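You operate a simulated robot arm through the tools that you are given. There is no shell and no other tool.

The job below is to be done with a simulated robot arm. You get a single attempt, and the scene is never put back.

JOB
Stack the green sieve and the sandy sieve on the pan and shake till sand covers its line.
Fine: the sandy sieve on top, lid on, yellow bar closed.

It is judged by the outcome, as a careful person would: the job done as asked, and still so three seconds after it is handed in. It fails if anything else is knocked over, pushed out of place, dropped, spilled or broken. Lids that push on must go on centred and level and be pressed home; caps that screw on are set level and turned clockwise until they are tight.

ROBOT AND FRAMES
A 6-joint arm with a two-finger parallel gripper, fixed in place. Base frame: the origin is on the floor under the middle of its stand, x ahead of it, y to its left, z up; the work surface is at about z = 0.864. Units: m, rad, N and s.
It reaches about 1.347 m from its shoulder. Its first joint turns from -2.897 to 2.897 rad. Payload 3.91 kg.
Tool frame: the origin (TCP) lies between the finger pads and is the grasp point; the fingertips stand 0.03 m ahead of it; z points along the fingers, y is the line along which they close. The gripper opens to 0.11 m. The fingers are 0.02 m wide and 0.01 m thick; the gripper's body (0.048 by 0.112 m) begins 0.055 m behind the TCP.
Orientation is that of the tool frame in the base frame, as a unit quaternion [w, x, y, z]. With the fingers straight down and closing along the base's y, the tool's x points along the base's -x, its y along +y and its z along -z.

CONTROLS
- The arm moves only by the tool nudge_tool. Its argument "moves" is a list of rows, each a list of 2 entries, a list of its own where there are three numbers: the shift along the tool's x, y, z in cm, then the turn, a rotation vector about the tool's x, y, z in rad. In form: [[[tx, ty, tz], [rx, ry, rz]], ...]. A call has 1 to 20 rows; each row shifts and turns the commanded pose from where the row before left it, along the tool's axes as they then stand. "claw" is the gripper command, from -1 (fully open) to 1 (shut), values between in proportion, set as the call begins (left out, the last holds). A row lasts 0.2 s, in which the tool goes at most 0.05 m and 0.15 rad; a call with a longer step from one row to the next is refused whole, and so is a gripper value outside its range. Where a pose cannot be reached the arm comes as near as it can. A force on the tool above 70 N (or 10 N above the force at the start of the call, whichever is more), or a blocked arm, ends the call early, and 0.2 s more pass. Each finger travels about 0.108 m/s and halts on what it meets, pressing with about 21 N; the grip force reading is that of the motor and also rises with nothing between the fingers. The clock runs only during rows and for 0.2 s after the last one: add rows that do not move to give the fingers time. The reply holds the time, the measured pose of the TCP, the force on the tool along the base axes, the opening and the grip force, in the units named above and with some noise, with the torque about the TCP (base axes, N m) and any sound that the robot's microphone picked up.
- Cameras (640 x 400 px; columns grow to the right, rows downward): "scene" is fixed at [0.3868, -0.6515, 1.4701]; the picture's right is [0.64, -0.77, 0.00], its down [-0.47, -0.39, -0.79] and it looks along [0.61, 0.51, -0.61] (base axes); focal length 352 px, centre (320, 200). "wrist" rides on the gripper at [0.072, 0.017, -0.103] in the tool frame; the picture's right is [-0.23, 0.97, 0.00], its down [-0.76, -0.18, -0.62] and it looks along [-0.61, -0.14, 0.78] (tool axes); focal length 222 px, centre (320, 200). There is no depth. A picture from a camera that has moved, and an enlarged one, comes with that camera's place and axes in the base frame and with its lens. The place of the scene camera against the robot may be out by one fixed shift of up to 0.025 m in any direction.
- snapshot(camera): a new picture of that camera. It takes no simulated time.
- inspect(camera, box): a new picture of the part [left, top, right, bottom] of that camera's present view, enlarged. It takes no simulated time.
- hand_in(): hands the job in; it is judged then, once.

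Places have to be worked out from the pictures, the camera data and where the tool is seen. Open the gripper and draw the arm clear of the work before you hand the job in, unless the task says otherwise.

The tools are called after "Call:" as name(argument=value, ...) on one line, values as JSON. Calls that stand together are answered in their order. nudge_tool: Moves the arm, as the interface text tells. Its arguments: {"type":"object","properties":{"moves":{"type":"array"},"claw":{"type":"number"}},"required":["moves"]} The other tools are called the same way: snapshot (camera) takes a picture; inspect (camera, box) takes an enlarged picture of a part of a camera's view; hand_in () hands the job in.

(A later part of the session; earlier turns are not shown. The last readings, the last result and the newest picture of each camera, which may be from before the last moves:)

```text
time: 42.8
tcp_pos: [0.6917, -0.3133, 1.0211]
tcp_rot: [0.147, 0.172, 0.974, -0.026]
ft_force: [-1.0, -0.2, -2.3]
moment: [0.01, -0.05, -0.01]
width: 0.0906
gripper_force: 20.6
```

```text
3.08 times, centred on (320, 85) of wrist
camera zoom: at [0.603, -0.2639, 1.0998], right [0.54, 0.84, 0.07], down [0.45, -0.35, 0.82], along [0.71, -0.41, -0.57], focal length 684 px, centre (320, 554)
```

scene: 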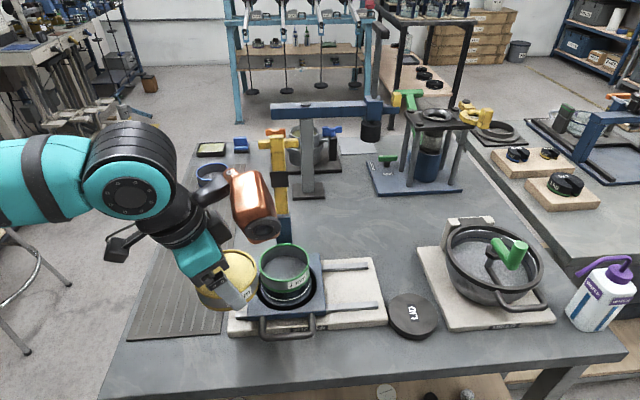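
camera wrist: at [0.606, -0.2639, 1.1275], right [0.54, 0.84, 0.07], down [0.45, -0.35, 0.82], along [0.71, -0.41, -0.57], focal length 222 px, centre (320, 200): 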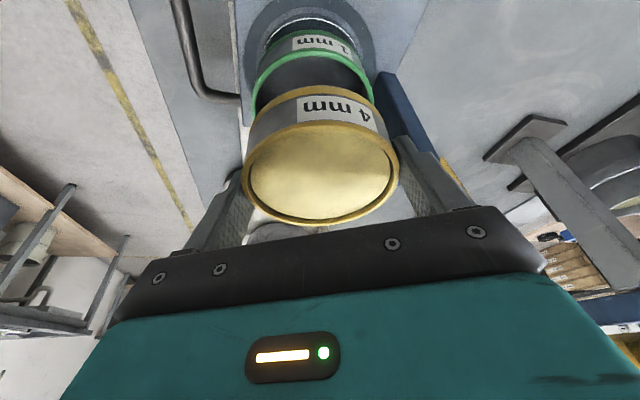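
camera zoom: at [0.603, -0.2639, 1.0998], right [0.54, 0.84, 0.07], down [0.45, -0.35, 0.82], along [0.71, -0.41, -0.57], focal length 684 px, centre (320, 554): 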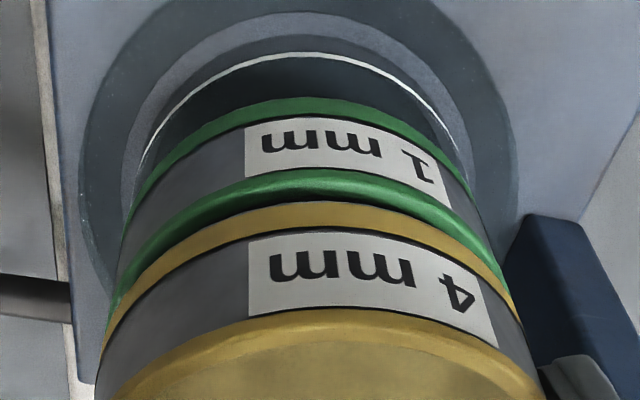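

Both views now show the two sieves coaxial within about 1 mm. I'll lower in 1.5 mm steps to contact.

Call:
nudge_tool(moves=[[[0.044, 0, 0.143], [0, 0, 0]], [[0.044, 0, 0.143], [0, 0, 0]], [[0.044, 0, 0.143], [0, 0, 0]], [[0.044, 0, 0.143], [0, 0, 0]], [[0, 0, 0], [0, 0, 0]]])

Call:
inspect(camera="scene", box=[255, 225, 320, 290])

Call:
inspect(camera="wrist", box=[235, 20, 405, 150])

```text
time: 44.0
tcp_pos: [0.691, -0.315, 1.0165]
tcp_rot: [0.147, 0.171, 0.974, -0.026]
ft_force: [-0.2, 0.3, -2.6]
moment: [0.01, 0.02, 0.02]
width: 0.0905
gripper_force: 20.5
```

```text
6.15 times, centred on (288, 258) of scene
camera zoom: at [0.3868, -0.6515, 1.4701], right [0.64, -0.77, 0.0], down [-0.47, -0.39, -0.79], along [0.61, 0.51, -0.61], focal length 2166 px, centre (520, -154)
```

zoom: 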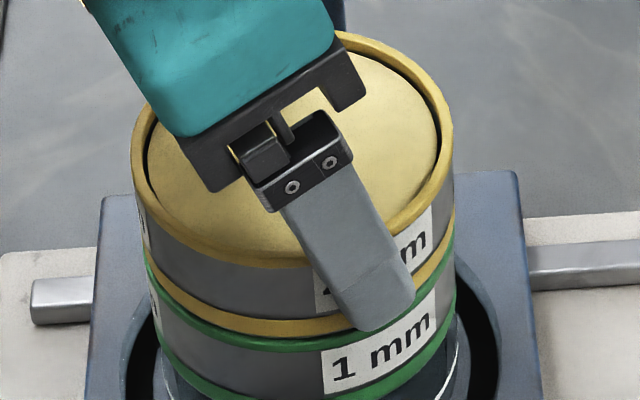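

```text
3.08 times, centred on (320, 85) of wrist
camera zoom: at [0.6038, -0.2637, 1.0943], right [0.54, 0.84, 0.07], down [0.45, -0.35, 0.82], along [0.71, -0.41, -0.57], focal length 684 px, centre (320, 554)
```

zoom: 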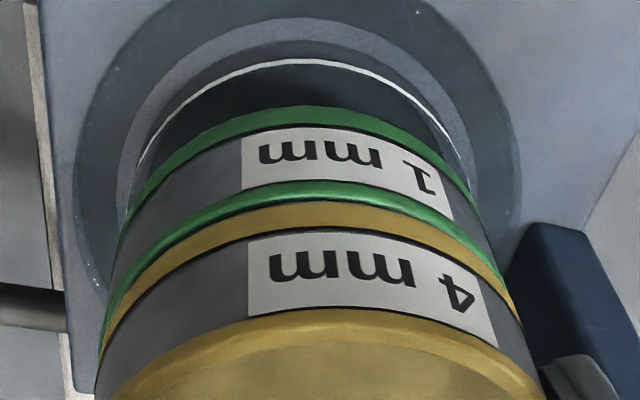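

Call:
nudge_tool(moves=[[[0.03, 0, 0.096], [0, 0, 0]], [[0.03, 0, 0.096], [0, 0, 0]], [[0.03, 0, 0.096], [0, 0, 0]], [[0.03, 0, 0.096], [0, 0, 0]], [[0, 0, 0], [0, 0, 0]]])

Call:
inspect(camera="scene", box=[255, 225, 320, 290])

Call:
inspect(camera="wrist", box=[235, 20, 405, 150])

```text
time: 45.2
tcp_pos: [0.6903, -0.3133, 1.0136]
tcp_rot: [0.147, 0.172, 0.974, -0.025]
ft_force: [1.4, -0.5, 14.4]
moment: [-0.06, -0.07, -0.06]
width: 0.0906
gripper_force: 20.7
```

```text
6.15 times, centred on (288, 258) of scene
camera zoom: at [0.3868, -0.6515, 1.4701], right [0.64, -0.77, 0.0], down [-0.47, -0.39, -0.79], along [0.61, 0.51, -0.61], focal length 2166 px, centre (520, -154)
```

zoom: 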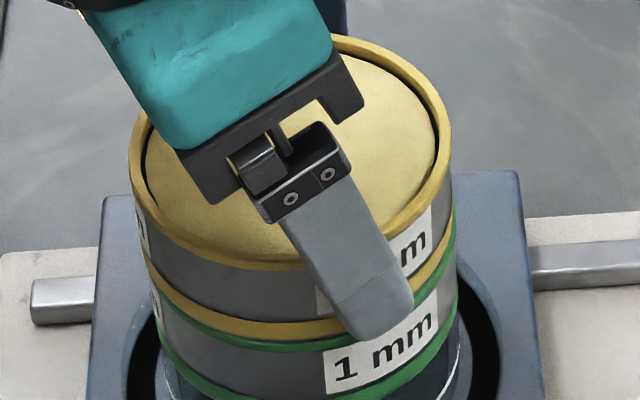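

```text
3.08 times, centred on (320, 85) of wrist
camera zoom: at [0.6033, -0.2634, 1.0902], right [0.54, 0.84, 0.07], down [0.45, -0.35, 0.82], along [0.71, -0.41, -0.57], focal length 684 px, centre (320, 554)
```

zoom: 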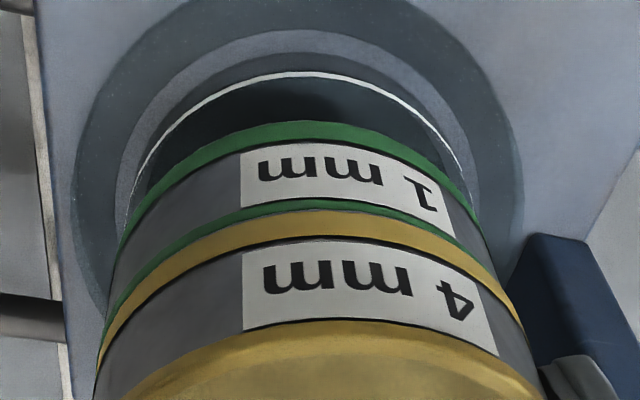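

Contact at 14 N with negligible side moment. I'll open the fingers a few millimetres to release.

Call:
nudge_tool(moves=[[[0, 0, 0], [0, 0, 0]], [[0, 0, 0], [0, 0, 0]]], claw=-0.87)

Call:
inspect(camera="scene", box=[255, 225, 320, 300])

Call:
inspect(camera="wrist", box=[225, 20, 415, 230])

```text
time: 45.8
tcp_pos: [0.692, -0.3139, 1.012]
tcp_rot: [0.146, 0.172, 0.974, -0.026]
ft_force: [1.0, -0.5, -0.3]
moment: [-0.02, -0.02, -0.03]
width: 0.1029
gripper_force: 0.0
```

```text
5.33 times, centred on (288, 262) of scene
camera zoom: at [0.3868, -0.6515, 1.4701], right [0.64, -0.77, 0.0], down [-0.47, -0.39, -0.79], along [0.61, 0.51, -0.61], focal length 1877 px, centre (493, -133)
```

zoom: 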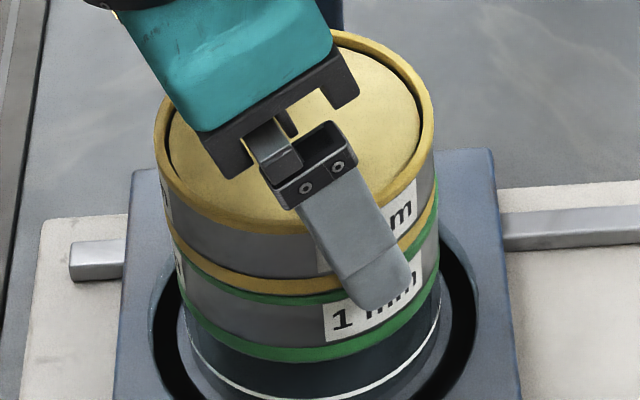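

```text
1.90 times, centred on (320, 125) of wrist
camera zoom: at [0.6037, -0.2636, 1.0894], right [0.54, 0.84, 0.07], down [0.45, -0.35, 0.82], along [0.71, -0.41, -0.57], focal length 423 px, centre (320, 343)
```

zoom: 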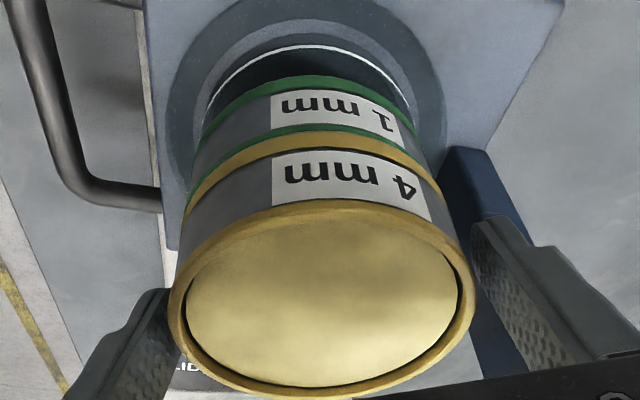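

Stable after release. I'll withdraw back along the fingers, then away toward the robot, and check the stack.

Call:
nudge_tool(moves=[[[0, 0, -1.0], [0, 0, 0]], [[0, 0, -2.0], [0, 0, 0]], [[0, 0, -3.0], [0, 0, 0]], [[0, 0, -1.5], [0, 0, 0]], [[2.5, 0, 0], [0, 0, 0]], [[3.5, 0, 0], [0, 0, 0]], [[4.0, 0, 0], [0, 0, 0]], [[0, 0, 0], [0, 0, 0]]])

Call:
inspect(camera="scene", box=[245, 215, 335, 315])

Call:
snapshot(camera="wrist")

Call:
inspect(camera="wrist", box=[240, 90, 420, 240])

```text
time: 47.6
tcp_pos: [0.5783, -0.276, 1.0507]
tcp_rot: [0.146, 0.172, 0.974, -0.026]
ft_force: [0.3, 0.2, -0.1]
moment: [0.0, 0.01, 0.0]
width: 0.1027
gripper_force: 0.2
```

```text
4.00 times, centred on (290, 265) of scene
camera zoom: at [0.3868, -0.6515, 1.4701], right [0.64, -0.77, 0.0], down [-0.47, -0.39, -0.79], along [0.61, 0.51, -0.61], focal length 1408 px, centre (440, -60)
```

zoom: 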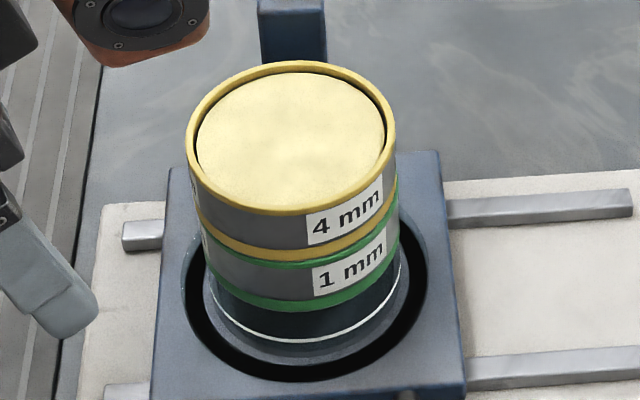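

```text
taken
camera wrist: at [0.4911, -0.2254, 1.1277], right [0.54, 0.84, 0.07], down [0.45, -0.35, 0.82], along [0.71, -0.41, -0.57], focal length 222 px, centre (320, 200)
```

wrist: 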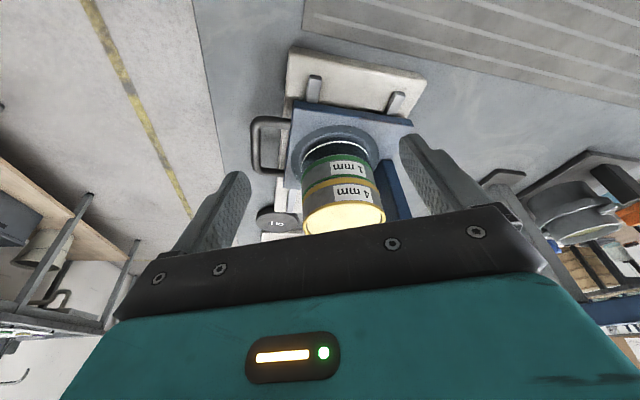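

```text
2.67 times, centred on (330, 165) of wrist
camera zoom: at [0.4911, -0.2254, 1.1277], right [0.54, 0.84, 0.07], down [0.45, -0.35, 0.82], along [0.71, -0.41, -0.57], focal length 592 px, centre (293, 293)
```

zoom: 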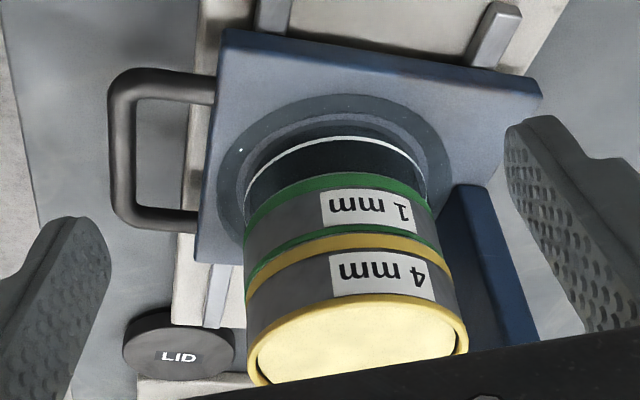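

The stack stands coaxial and level. Now for the lid, which lies in a narrow channel between the shaker base and the mixer board, at about (0.82, -0.53). I'll move to get a clear view of that area.

Call:
nudge_tool(moves=[[[-0.739, 0, -2.388], [0, 0, 0]], [[-0.739, 0, -2.388], [0, 0, 0]], [[-0.739, 0, -2.388], [0, 0, 0]], [[-1.0, -3.759, 0.3], [0, 0, 0]], [[-1.0, -3.759, 0.3], [0, 0, 0]], [[-1.0, -3.759, 0.3], [0, 0, 0]], [[0, 0, 0], [0, 0, 0]]], claw=-1)

Call:
snapshot(camera="wrist")

Call:
snapshot(camera="scene")

```text
time: 49.2
tcp_pos: [0.5709, -0.3906, 1.1271]
tcp_rot: [0.148, 0.172, 0.974, -0.026]
ft_force: [-0.3, 0.2, -0.7]
moment: [0.02, -0.02, -0.01]
width: 0.1102
gripper_force: 0.1
```

```text
taken
camera wrist: at [0.4836, -0.3415, 1.205], right [0.54, 0.84, 0.07], down [0.45, -0.35, 0.82], along [0.71, -0.41, -0.57], focal length 222 px, centre (320, 200)
```

wrist: 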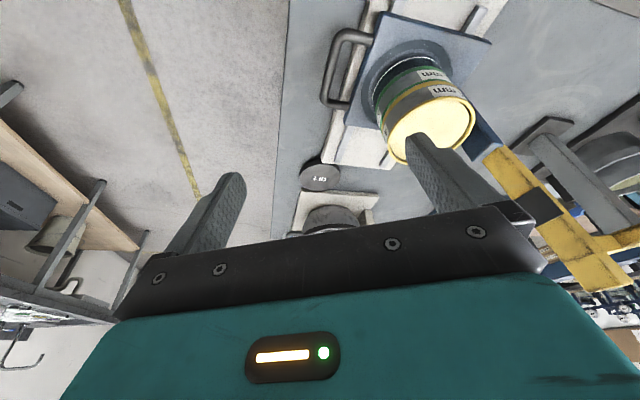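

```text
taken
```

scene: 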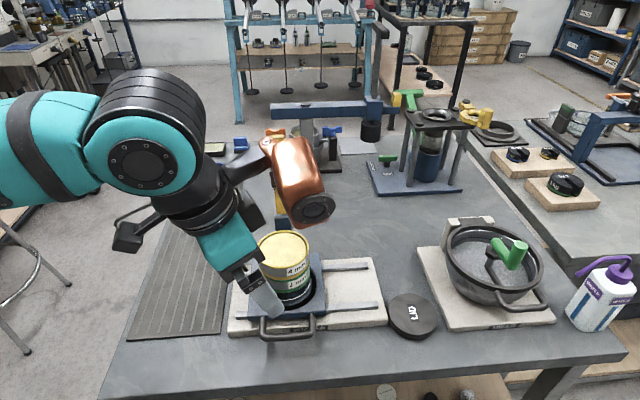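

Call:
inspect(camera="wrist", box=[270, 140, 400, 240])

Call:
inspect(camera="wrist", box=[440, 100, 640, 300])

Call:
inspect(camera="scene", box=[370, 200, 560, 350])

```text
4.00 times, centred on (335, 190) of wrist
camera zoom: at [0.4836, -0.3415, 1.205], right [0.54, 0.84, 0.07], down [0.45, -0.35, 0.82], along [0.71, -0.41, -0.57], focal length 888 px, centre (260, 240)
```

zoom: 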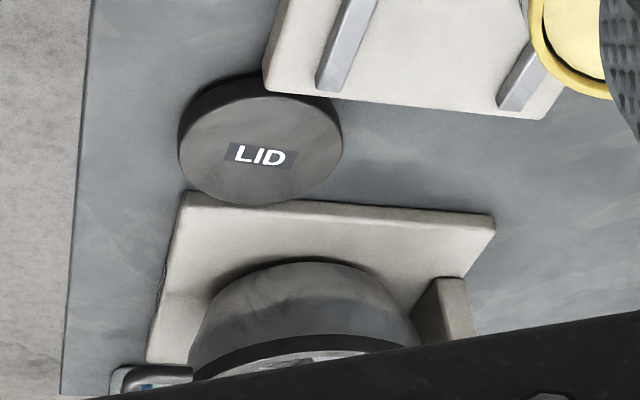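

```text
2.00 times, centred on (540, 200) of wrist
camera zoom: at [0.4836, -0.3415, 1.205], right [0.54, 0.84, 0.07], down [0.45, -0.35, 0.82], along [0.71, -0.41, -0.57], focal length 444 px, centre (-120, 200)
```

zoom: 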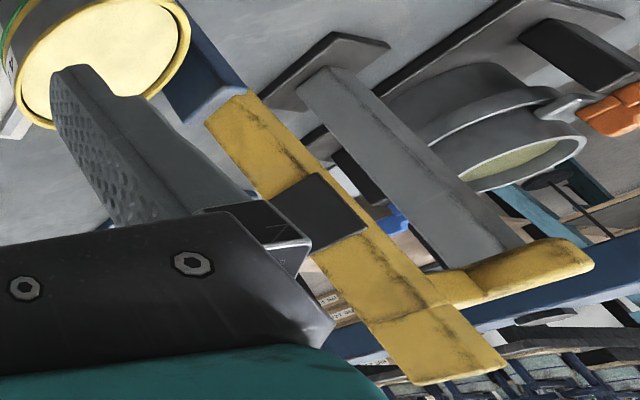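

```text
2.67 times, centred on (465, 275) of scene
camera zoom: at [0.3868, -0.6515, 1.4701], right [0.64, -0.77, 0.0], down [-0.47, -0.39, -0.79], along [0.61, 0.51, -0.61], focal length 939 px, centre (-67, 0)
```

zoom: 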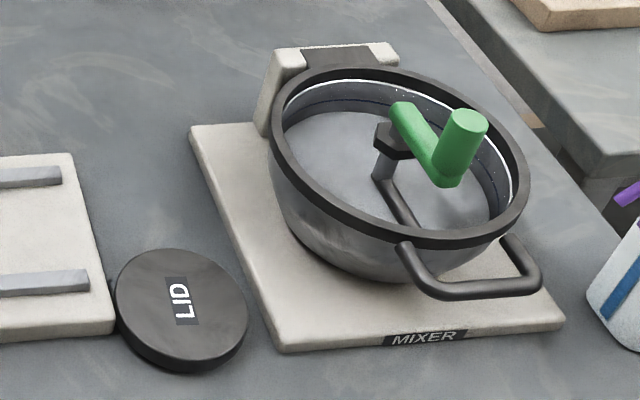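

The lid centre is at about (0.819, -0.531) with a 46 mm radius. The mixer bowl's rim is about 8 cm from it to the right, so I'll turn the tool 60° before going in. That puts the fingers along the free channel and the copper housing on the clear side.

Call:
nudge_tool(moves=[[[0, 0, 0], [0.0442, 0, 0.1429]], [[0, 0, 0], [0.0442, 0, 0.1429]], [[0, 0, 0], [0.0442, 0, 0.1429]], [[0, 0, 0], [0.0442, 0, 0.1429]], [[0, 0, 0], [0.0442, 0, 0.1429]], [[0, 0, 0], [0.0442, 0, 0.1429]], [[0, 0, 0], [0.0442, 0, 0.1429]], [[0, 0, 0], [0, 0, 0]]])

Call:
snapshot(camera="scene")

```text
time: 51.0
tcp_pos: [0.5717, -0.391, 1.1293]
tcp_rot: [0.116, 0.636, 0.757, -0.095]
ft_force: [0.4, -0.9, 0.0]
moment: [-0.01, -0.02, 0.03]
width: 0.1097
gripper_force: 0.0
```

```text
taken
```

scene: 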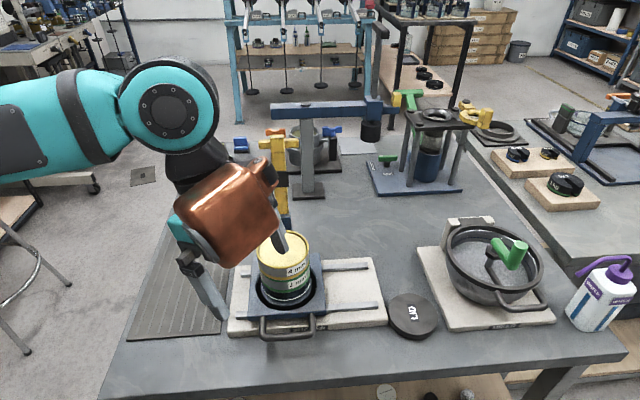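

Call:
nudge_tool(moves=[[[-1.97, 3.1, 2.06], [0, 0, 0]], [[-1.97, 3.1, 2.06], [0, 0, 0]], [[-1.97, 3.1, 2.06], [0, 0, 0]], [[-1.97, 3.1, 2.06], [0, 0, 0]], [[-1.97, 3.1, 2.06], [0, 0, 0]], [[-1.97, 3.1, 2.06], [0, 0, 0]], [[-1.97, 3.1, 2.06], [0, 0, 0]], [[0, 0, 0], [0, 0, 0]]])

Call:
snapshot(camera="scene")

Call:
snapshot(camera="wrist")

```text
time: 52.8
tcp_pos: [0.817, -0.5226, 1.0348]
tcp_rot: [0.115, 0.636, 0.757, -0.096]
ft_force: [-1.6, 0.0, 0.5]
moment: [-0.04, 0.0, 0.03]
width: 0.1095
gripper_force: 0.1
```

```text
taken
```

scene: 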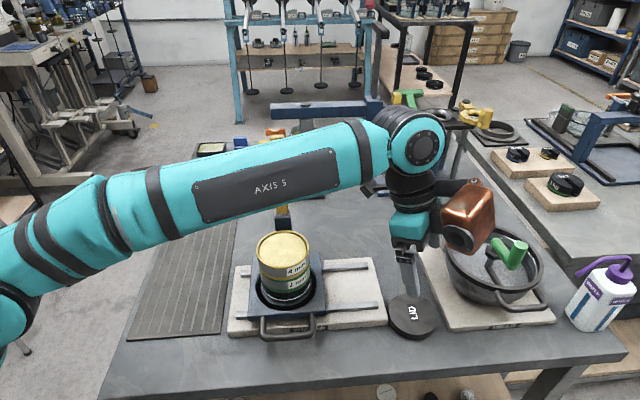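

```text
taken
camera wrist: at [0.8158, -0.421, 1.1129], right [1.0, -0.04, 0.07], down [-0.08, -0.57, 0.82], along [0.0, -0.82, -0.57], focal length 222 px, centre (320, 200)
```

wrist: 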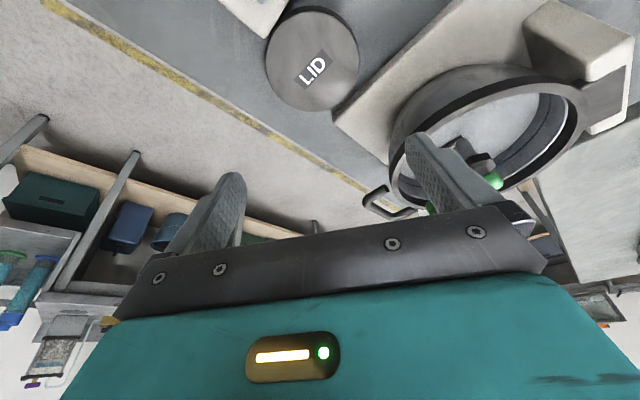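

The gripper is above the lid and the forearm passes over the stack with room to spare (its underside is near z 1.17, the stack top 1.01). I'll zoom in to centre on the lid.

Call:
inspect(camera="wrist", box=[240, 0, 400, 130])

Call:
inspect(camera="scene", box=[360, 150, 540, 350])

```text
3.08 times, centred on (320, 65) of wrist
camera zoom: at [0.8158, -0.421, 1.1129], right [1.0, -0.04, 0.07], down [-0.08, -0.57, 0.82], along [0.0, -0.82, -0.57], focal length 684 px, centre (320, 615)
```

zoom: 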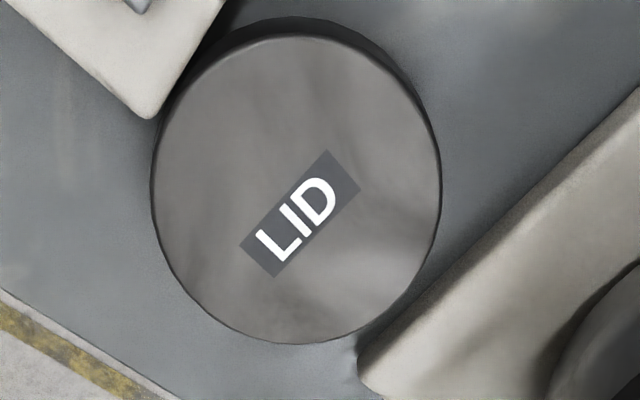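

```text
2.00 times, centred on (450, 250) of scene
camera zoom: at [0.3868, -0.6515, 1.4701], right [0.64, -0.77, 0.0], down [-0.47, -0.39, -0.79], along [0.61, 0.51, -0.61], focal length 704 px, centre (60, 100)
```

zoom: 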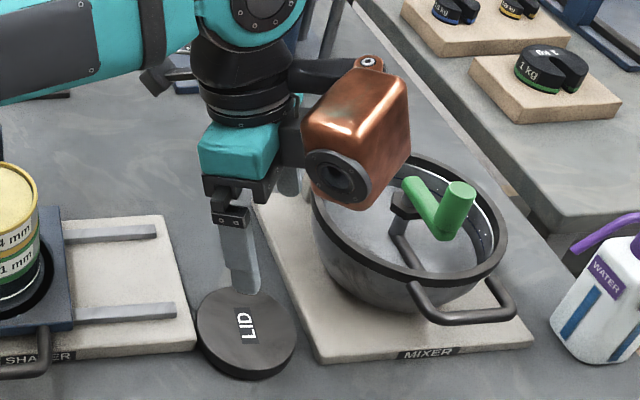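

The lid's top face is at (0.819, -0.530, 0.882). I'll lower part-way and re-check the clearances and centring.

Call:
nudge_tool(moves=[[[0.535, 0.04, 1.82], [0, 0, 0]], [[0.535, 0.04, 1.82], [0, 0, 0]], [[0.535, 0.04, 1.82], [0, 0, 0]], [[0.535, 0.04, 1.82], [0, 0, 0]], [[0, 0, 0], [0, 0, 0]]])

Call:
snapshot(camera="scene")

Call:
snapshot(camera="wrist")

```text
time: 54.0
tcp_pos: [0.8159, -0.5252, 0.9588]
tcp_rot: [0.115, 0.635, 0.758, -0.096]
ft_force: [0.2, 0.3, -0.8]
moment: [0.0, 0.0, -0.01]
width: 0.1102
gripper_force: 0.1
```

```text
taken
```

scene: 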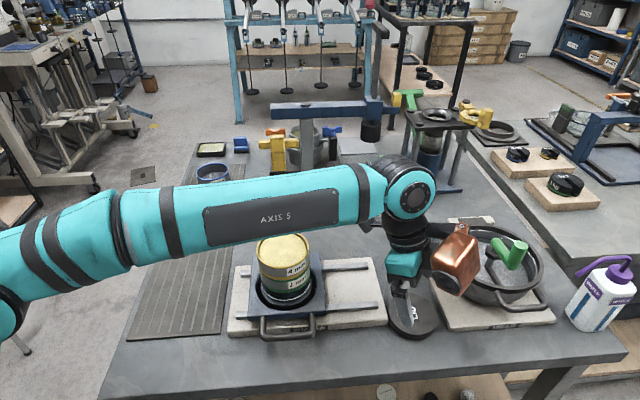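

```text
taken
camera wrist: at [0.8161, -0.4239, 1.0351], right [1.0, -0.04, 0.07], down [-0.08, -0.57, 0.82], along [0.0, -0.82, -0.57], focal length 222 px, centre (320, 200)
```

wrist: 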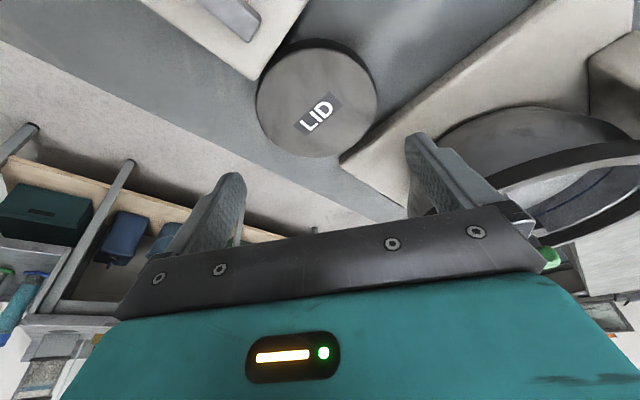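

Call:
inspect(camera="wrist", box=[230, 20, 430, 180])

Call:
inspect(camera="scene", box=[370, 210, 490, 350])

```text
2.50 times, centred on (330, 100) of wrist
camera zoom: at [0.8161, -0.4239, 1.0351], right [1.0, -0.04, 0.07], down [-0.08, -0.57, 0.82], along [0.0, -0.82, -0.57], focal length 555 px, centre (295, 450)
```

zoom: 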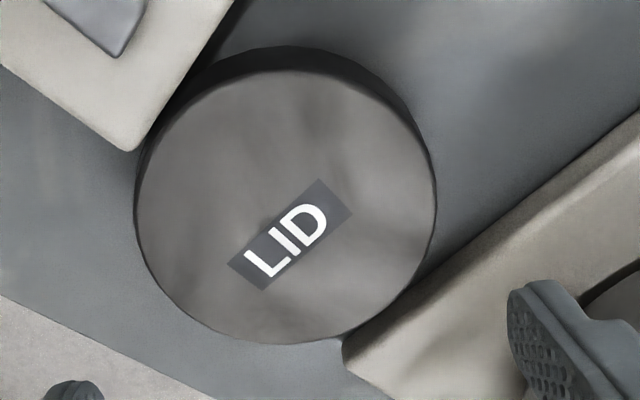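

```text
2.86 times, centred on (430, 280) of scene
camera zoom: at [0.3868, -0.6515, 1.4701], right [0.64, -0.77, 0.0], down [-0.47, -0.39, -0.79], along [0.61, 0.51, -0.61], focal length 1006 px, centre (6, -29)
```

zoom: 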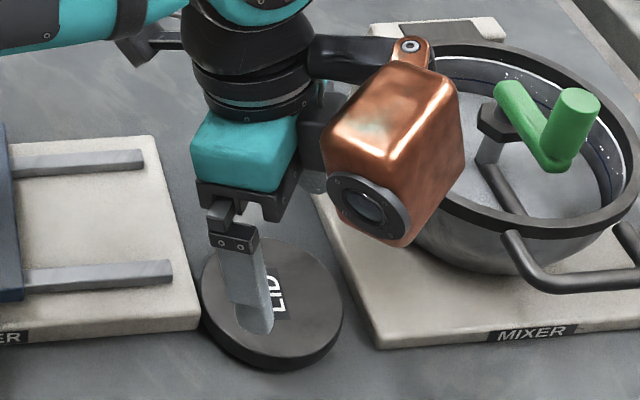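

Corrected centre is (0.819, -0.529). Clearances to the shaker base corner and the mixer board edge are about 1 cm for the fingers. I'll trim 3 mm and lower to lid height.

Call:
nudge_tool(moves=[[[0.21, 0.31, -0.07], [0, 0, 0]], [[0.4285, 0, 1.385], [0, 0, 0]], [[0.4285, 0, 1.385], [0, 0, 0]], [[0, 0, 0], [0, 0, 0]]])

Call:
inspect(camera="wrist", box=[210, 40, 450, 220])

Call:
inspect(camera="scene", box=[370, 210, 490, 350])

Call:
inspect(camera="scene", box=[180, 150, 400, 330])

```text
time: 55.0
tcp_pos: [0.8189, -0.5235, 0.9292]
tcp_rot: [0.115, 0.636, 0.757, -0.096]
ft_force: [0.5, -0.1, -0.2]
moment: [0.03, 0.01, -0.02]
width: 0.1102
gripper_force: 0.1
```

```text
2.22 times, centred on (330, 130) of wrist
camera zoom: at [0.8184, -0.4221, 1.0066], right [1.0, -0.04, 0.07], down [-0.08, -0.57, 0.82], along [0.0, -0.82, -0.57], focal length 494 px, centre (298, 356)
```

zoom: 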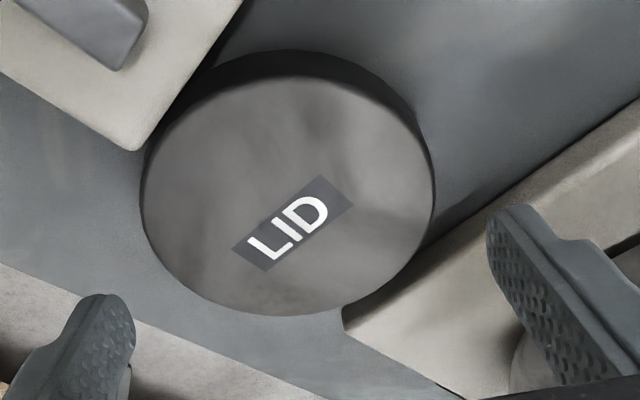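

```text
2.86 times, centred on (430, 280) of scene
camera zoom: at [0.3868, -0.6515, 1.4701], right [0.64, -0.77, 0.0], down [-0.47, -0.39, -0.79], along [0.61, 0.51, -0.61], focal length 1006 px, centre (6, -29)
```

zoom: 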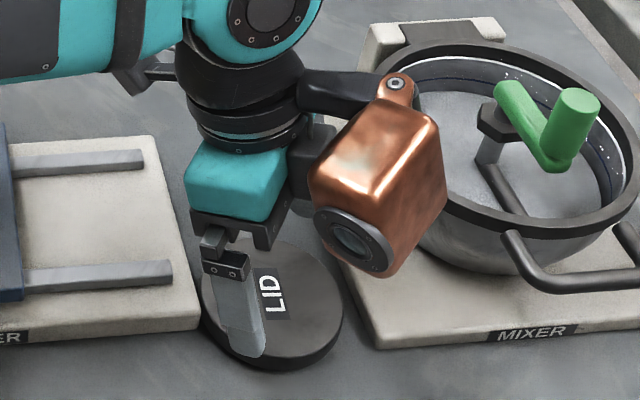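

```text
2.22 times, centred on (290, 240) of scene
camera zoom: at [0.3868, -0.6515, 1.4701], right [0.64, -0.77, 0.0], down [-0.47, -0.39, -0.79], along [0.61, 0.51, -0.61], focal length 782 px, centre (387, 111)
```

zoom: 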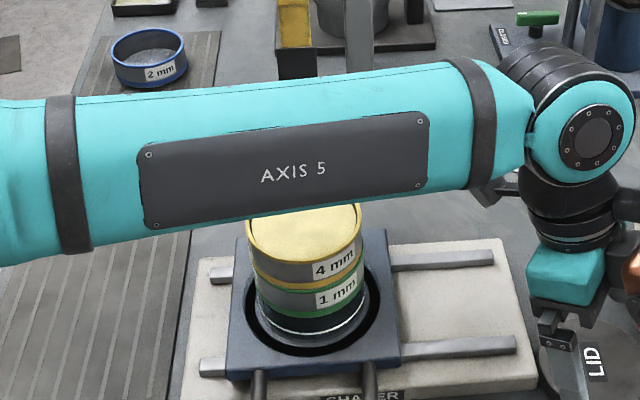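

Lid is centred between the fingers (within 1 mm). I'll go down the last 3 cm, tips ending about 4 mm above the table.

Call:
nudge_tool(moves=[[[0.29, 0, 0.94], [0, 0, 0]], [[0.29, 0, 0.94], [0, 0, 0]], [[0.29, 0, 0.94], [0, 0, 0]], [[0, 0, 0], [0, 0, 0]]])

Call:
inspect(camera="wrist", box=[210, 60, 450, 240])

Call:
inspect(camera="scene", box=[370, 210, 490, 350])

```text
time: 56.0
tcp_pos: [0.8202, -0.5252, 0.8987]
tcp_rot: [0.114, 0.635, 0.758, -0.096]
ft_force: [0.4, 0.2, -0.4]
moment: [-0.02, 0.04, 0.0]
width: 0.11
gripper_force: 0.1
```

```text
2.22 times, centred on (330, 150) of wrist
camera zoom: at [0.8194, -0.4226, 0.9765], right [1.0, -0.04, 0.07], down [-0.08, -0.57, 0.82], along [0.0, -0.82, -0.57], focal length 494 px, centre (298, 311)
```

zoom: 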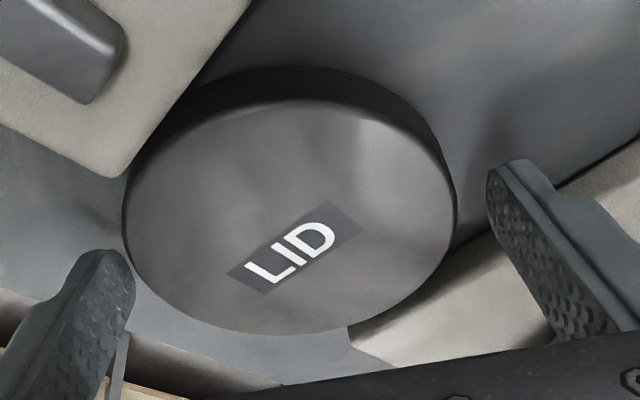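

```text
2.86 times, centred on (430, 280) of scene
camera zoom: at [0.3868, -0.6515, 1.4701], right [0.64, -0.77, 0.0], down [-0.47, -0.39, -0.79], along [0.61, 0.51, -0.61], focal length 1006 px, centre (6, -29)
```

zoom: 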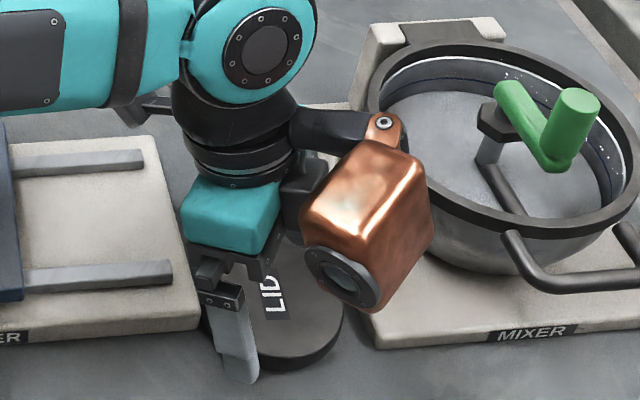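

Fingers straddle the lid with no contact. I'll close in two stages.

Call:
nudge_tool(moves=[[[0, 0, 0], [0, 0, 0]], [[0, 0, 0], [0, 0, 0]]], claw=-0.74)

Call:
nudge_tool(moves=[[[0, 0, 0], [0, 0, 0]], [[0, 0, 0], [0, 0, 0]], [[0, 0, 0], [0, 0, 0]]], claw=1)

Call:
inspect(camera="wrist", box=[210, 60, 450, 240])

```text
time: 56.6
tcp_pos: [0.8194, -0.5225, 0.8984]
tcp_rot: [0.114, 0.635, 0.758, -0.096]
ft_force: [-0.3, 0.1, -0.1]
moment: [0.0, 0.01, 0.01]
width: 0.0958
gripper_force: 0.0
```

```text
time: 57.4
tcp_pos: [0.8201, -0.5232, 0.8982]
tcp_rot: [0.115, 0.636, 0.757, -0.096]
ft_force: [0.1, 0.5, 0.9]
moment: [0.01, 0.0, -0.02]
width: 0.0928
gripper_force: 21.3
```

```text
2.22 times, centred on (330, 150) of wrist
camera zoom: at [0.8194, -0.4226, 0.9766], right [1.0, -0.04, 0.07], down [-0.08, -0.57, 0.82], along [0.0, -0.82, -0.57], focal length 494 px, centre (298, 311)
```

zoom: 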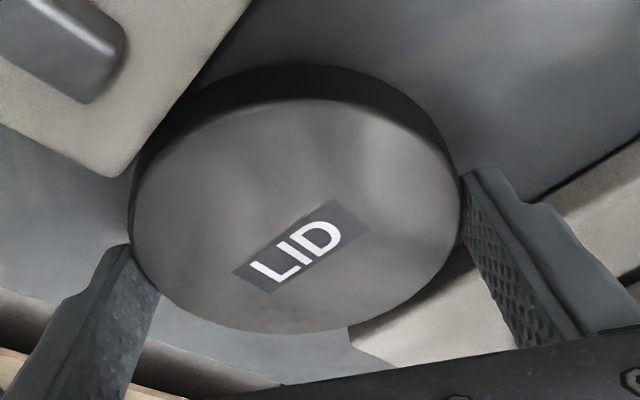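

Gripped at 93 mm. I'll lift a few centimetres and check.

Call:
nudge_tool(moves=[[[-0.148, 0, -0.478], [0, 0, 0]], [[-0.296, 0, -0.955], [0, 0, 0]], [[-0.443, 0, -1.433], [0, 0, 0]], [[-0.296, 0, -0.955], [0, 0, 0]], [[0, 0, 0], [0, 0, 0]]])

Call:
inspect(camera="wrist", box=[210, 60, 450, 240])

Call:
inspect(camera="scene", box=[370, 210, 490, 350])

```text
time: 58.6
tcp_pos: [0.8204, -0.5227, 0.9392]
tcp_rot: [0.115, 0.636, 0.757, -0.096]
ft_force: [-0.1, 0.3, -1.2]
moment: [0.02, -0.03, 0.03]
width: 0.0926
gripper_force: 20.9
```

```text
2.22 times, centred on (330, 150) of wrist
camera zoom: at [0.8196, -0.4219, 1.0165], right [1.0, -0.04, 0.07], down [-0.08, -0.57, 0.82], along [0.0, -0.82, -0.57], focal length 494 px, centre (298, 311)
```

zoom: 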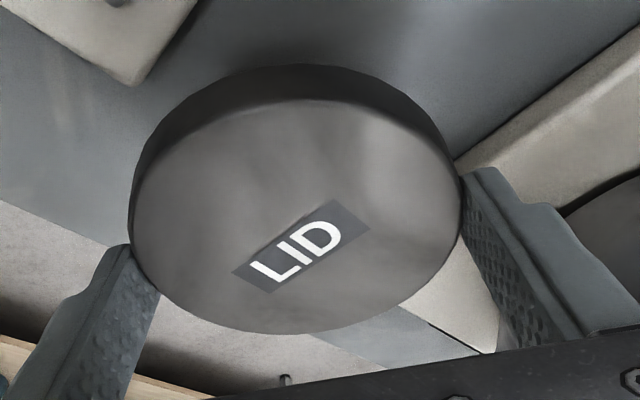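

```text
2.86 times, centred on (430, 280) of scene
camera zoom: at [0.3868, -0.6515, 1.4701], right [0.64, -0.77, 0.0], down [-0.47, -0.39, -0.79], along [0.61, 0.51, -0.61], focal length 1006 px, centre (6, -29)
```

zoom: 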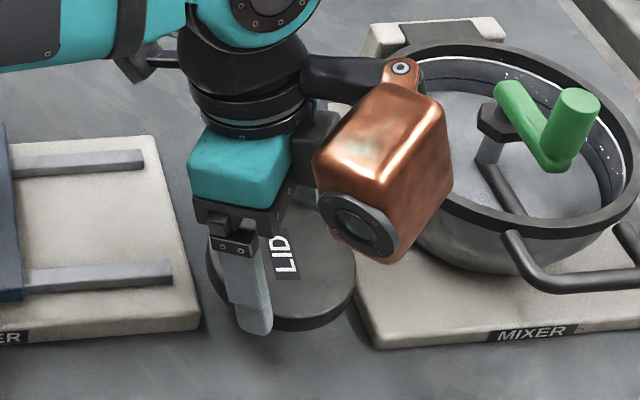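

The lid is held firmly and level. I'll raise it and retrace the path back to the robot side, then turn the tool back.

Call:
nudge_tool(moves=[[[-0.709, 0, -2.293], [0, 0, 0]], [[-0.709, 0, -2.293], [0, 0, 0]], [[-0.709, 0, -2.293], [0, 0, 0]], [[-0.709, 0, -2.293], [0, 0, 0]], [[1.97, -3.1, -2.06], [0, 0, 0]], [[1.97, -3.1, -2.06], [0, 0, 0]], [[1.97, -3.1, -2.06], [0, 0, 0]], [[1.97, -3.1, -2.06], [0, 0, 0]], [[1.97, -3.1, -2.06], [0, 0, 0]], [[1.97, -3.1, -2.06], [0, 0, 0]], [[1.97, -3.1, -2.06], [0, 0, 0]], [[0, 0, 0], [0, 0, 0]]])

Call:
nudge_tool(moves=[[[0, 0, 0], [-0.0442, 0, -0.1429]], [[0, 0, 0], [-0.0442, 0, -0.1429]], [[0, 0, 0], [-0.0442, 0, -0.1429]], [[0, 0, 0], [-0.0442, 0, -0.1429]], [[0, 0, 0], [-0.0442, 0, -0.1429]], [[0, 0, 0], [-0.0442, 0, -0.1429]], [[0, 0, 0], [-0.0442, 0, -0.1429]], [[0, 0, 0], [0, 0, 0]]])

Call:
snapshot(camera="scene")

Call:
snapshot(camera="wrist")

```text
time: 61.2
tcp_pos: [0.5761, -0.3869, 1.133]
tcp_rot: [0.114, 0.636, 0.757, -0.096]
ft_force: [-0.6, 0.4, -1.1]
moment: [0.02, 0.0, 0.01]
width: 0.0927
gripper_force: 21.6
```

```text
time: 63.0
tcp_pos: [0.5764, -0.3886, 1.1317]
tcp_rot: [0.147, 0.171, 0.974, -0.026]
ft_force: [0.9, -0.1, -1.8]
moment: [0.0, -0.01, -0.02]
width: 0.0926
gripper_force: 20.8
```

```text
taken
```

scene: 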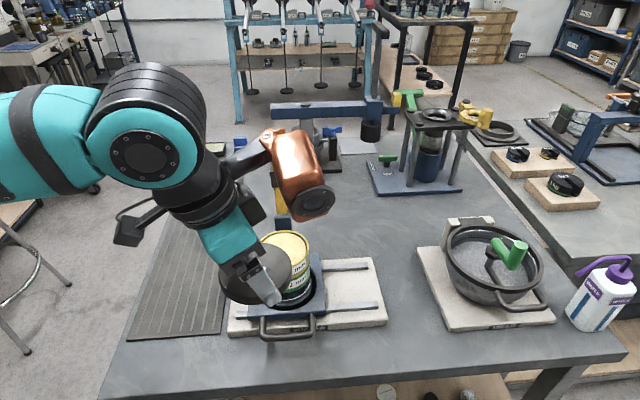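

```text
taken
camera wrist: at [0.4878, -0.338, 1.2087], right [0.54, 0.84, 0.07], down [0.45, -0.35, 0.82], along [0.71, -0.41, -0.57], focal length 222 px, centre (320, 200)
```

wrist: 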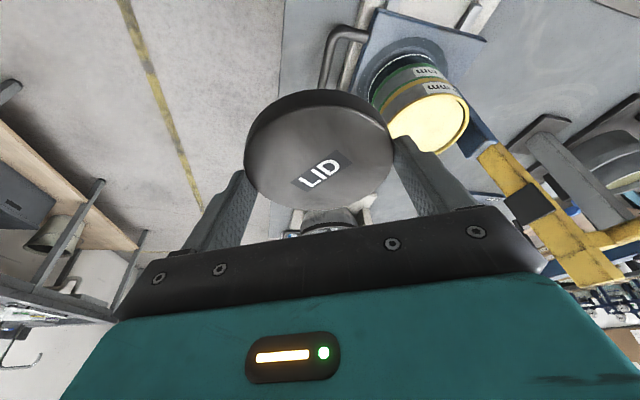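

The lid is level after turning back. I'll drop to approach height and move in over the stack along the cleared path.

Call:
nudge_tool(moves=[[[1.339, 2.387, 1.39], [0, 0, 0]], [[1.339, 2.387, 1.39], [0, 0, 0]], [[1.339, 2.387, 1.39], [0, 0, 0]], [[0, 0, 0], [0, 0, 0]], [[-2.51, 0.958, 0.778], [0, 0, 0]], [[-2.51, 0.958, 0.778], [0, 0, 0]], [[-2.51, 0.958, 0.778], [0, 0, 0]], [[-2.51, 0.958, 0.778], [0, 0, 0]], [[0, 0, 0], [0, 0, 0]]])

Call:
inspect(camera="scene", box=[235, 180, 335, 320])

Call:
inspect(camera="wrist", box=[220, 0, 420, 160])

```text
time: 65.0
tcp_pos: [0.6893, -0.3129, 1.0792]
tcp_rot: [0.147, 0.171, 0.974, -0.026]
ft_force: [-0.5, -0.1, -2.1]
moment: [-0.02, -0.01, -0.01]
width: 0.0928
gripper_force: 21.1
```

```text
2.86 times, centred on (285, 250) of scene
camera zoom: at [0.3868, -0.6515, 1.4701], right [0.64, -0.77, 0.0], down [-0.47, -0.39, -0.79], along [0.61, 0.51, -0.61], focal length 1006 px, centre (420, 57)
```

zoom: 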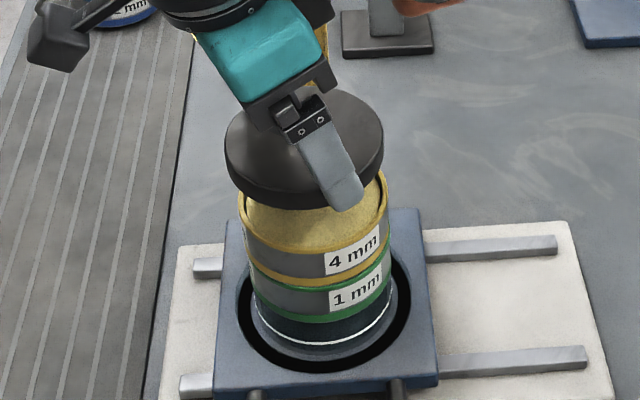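

```text
2.50 times, centred on (320, 80) of wrist
camera zoom: at [0.6011, -0.2626, 1.1567], right [0.54, 0.84, 0.07], down [0.45, -0.35, 0.82], along [0.71, -0.41, -0.57], focal length 555 px, centre (320, 500)
```

zoom: 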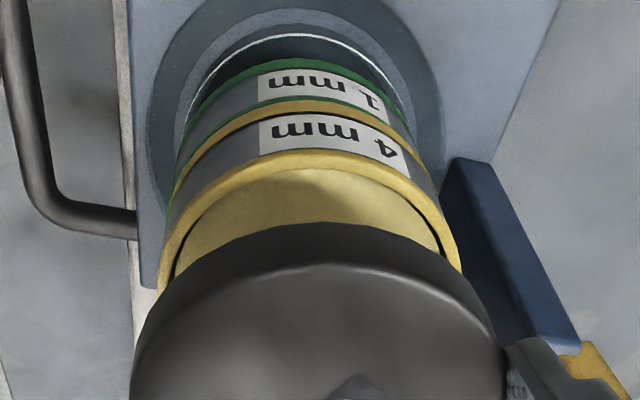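

Call:
inspect(camera="scene", box=[250, 208, 315, 253])

Call:
inspect(camera="scene", box=[250, 235, 315, 285])

Call:
inspect(camera="wrist", box=[230, 40, 420, 240])

```text
8.89 times, centred on (282, 230) of scene
camera zoom: at [0.3868, -0.6515, 1.4701], right [0.64, -0.77, 0.0], down [-0.47, -0.39, -0.79], along [0.61, 0.51, -0.61], focal length 3129 px, centre (653, -71)
```

zoom: 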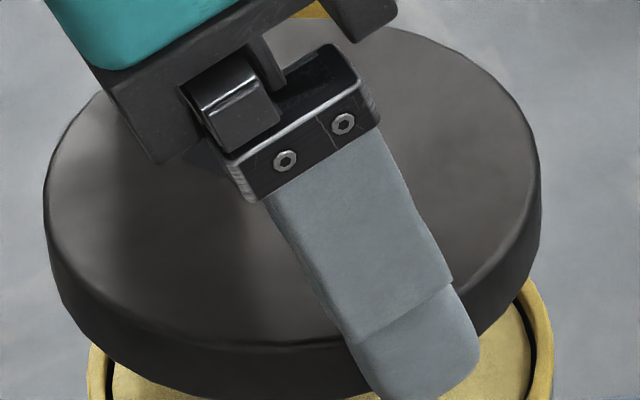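

```text
8.00 times, centred on (282, 260) of scene
camera zoom: at [0.3868, -0.6515, 1.4701], right [0.64, -0.77, 0.0], down [-0.47, -0.39, -0.79], along [0.61, 0.51, -0.61], focal length 2816 px, centre (620, -280)
```

zoom: 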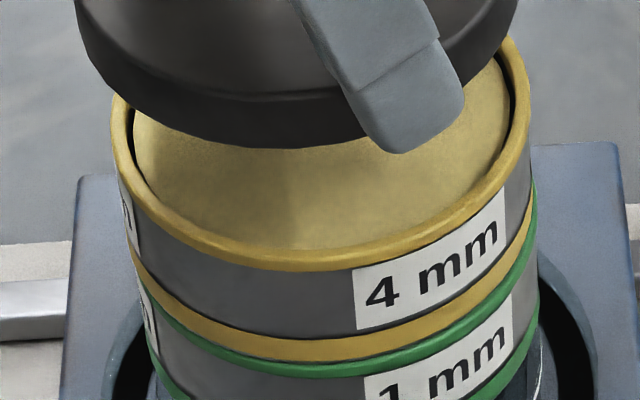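

```text
2.00 times, centred on (325, 140) of wrist
camera zoom: at [0.6011, -0.2626, 1.1567], right [0.54, 0.84, 0.07], down [0.45, -0.35, 0.82], along [0.71, -0.41, -0.57], focal length 444 px, centre (310, 320)
```

zoom: 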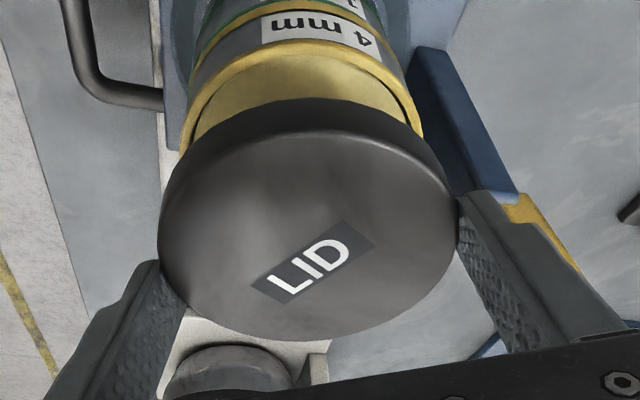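

The lid is within about 2 mm of the stack's axis. I'll apply a small trim and lower to about 7 mm above the rim for a closer comparison.

Call:
nudge_tool(moves=[[[0.203, 0.027, 0.843], [0, 0, 0]], [[0.203, 0.027, 0.843], [0, 0, 0]], [[0.203, 0.027, 0.843], [0, 0, 0]], [[0, 0, 0], [0, 0, 0]]])

Call:
inspect(camera="scene", box=[250, 215, 320, 275])

Call:
inspect(camera="wrist", box=[230, 20, 410, 150])

```text
time: 66.0
tcp_pos: [0.6902, -0.3123, 1.0547]
tcp_rot: [0.148, 0.172, 0.974, -0.025]
ft_force: [-0.2, 0.1, -1.2]
moment: [0.02, 0.0, 0.0]
width: 0.0926
gripper_force: 20.9
```

```text
6.67 times, centred on (285, 245) of scene
camera zoom: at [0.3868, -0.6515, 1.4701], right [0.64, -0.77, 0.0], down [-0.47, -0.39, -0.79], along [0.61, 0.51, -0.61], focal length 2347 px, centre (553, -100)
```

zoom: 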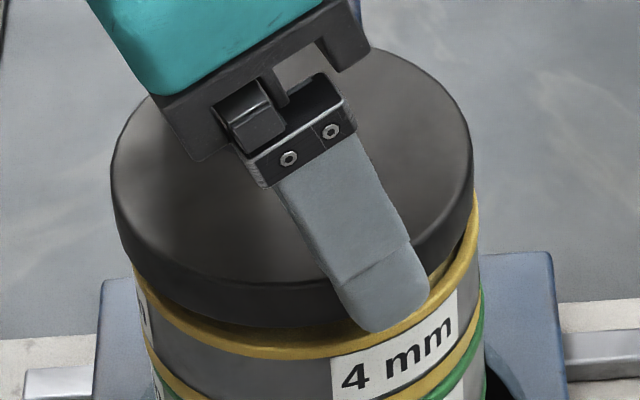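

```text
3.08 times, centred on (320, 85) of wrist
camera zoom: at [0.602, -0.2626, 1.1311], right [0.54, 0.84, 0.07], down [0.45, -0.35, 0.82], along [0.71, -0.41, -0.57], focal length 684 px, centre (320, 554)
```

zoom: 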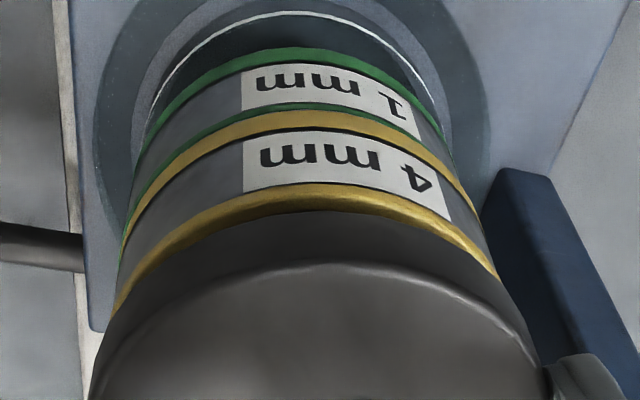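

Call:
nudge_tool(moves=[[[-0.145, 0.045, 0.045], [0, 0, 0]], [[0.03, 0, 0.096], [0, 0, 0]], [[0.03, 0, 0.096], [0, 0, 0]], [[0, 0, 0], [0, 0, 0]]])

Call:
inspect(camera="scene", box=[250, 215, 320, 275])

Call:
inspect(camera="wrist", box=[230, 20, 410, 150])

```text
time: 67.0
tcp_pos: [0.6911, -0.313, 1.0524]
tcp_rot: [0.147, 0.171, 0.974, -0.025]
ft_force: [0.1, 0.3, -2.1]
moment: [0.02, -0.01, -0.03]
width: 0.0927
gripper_force: 20.0
```

```text
6.67 times, centred on (285, 245) of scene
camera zoom: at [0.3868, -0.6515, 1.4701], right [0.64, -0.77, 0.0], down [-0.47, -0.39, -0.79], along [0.61, 0.51, -0.61], focal length 2347 px, centre (553, -100)
```

zoom: 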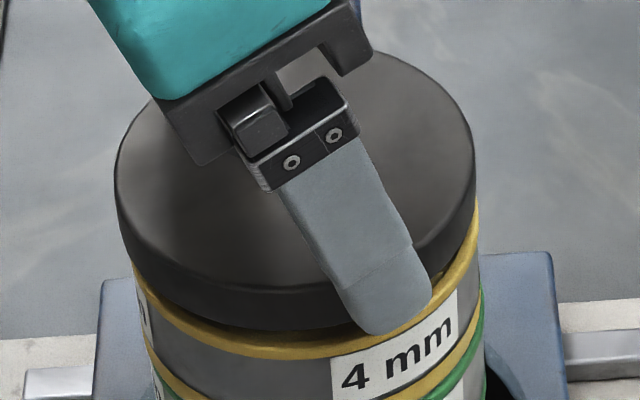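

```text
3.08 times, centred on (320, 85) of wrist
camera zoom: at [0.6029, -0.2625, 1.1291], right [0.54, 0.84, 0.07], down [0.45, -0.35, 0.82], along [0.71, -0.41, -0.57], focal length 684 px, centre (320, 554)
```

zoom: 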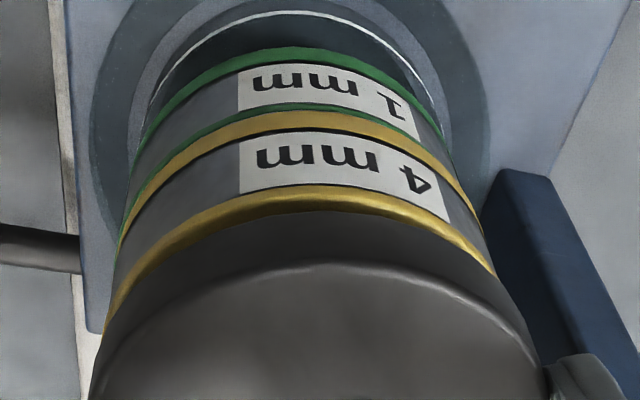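

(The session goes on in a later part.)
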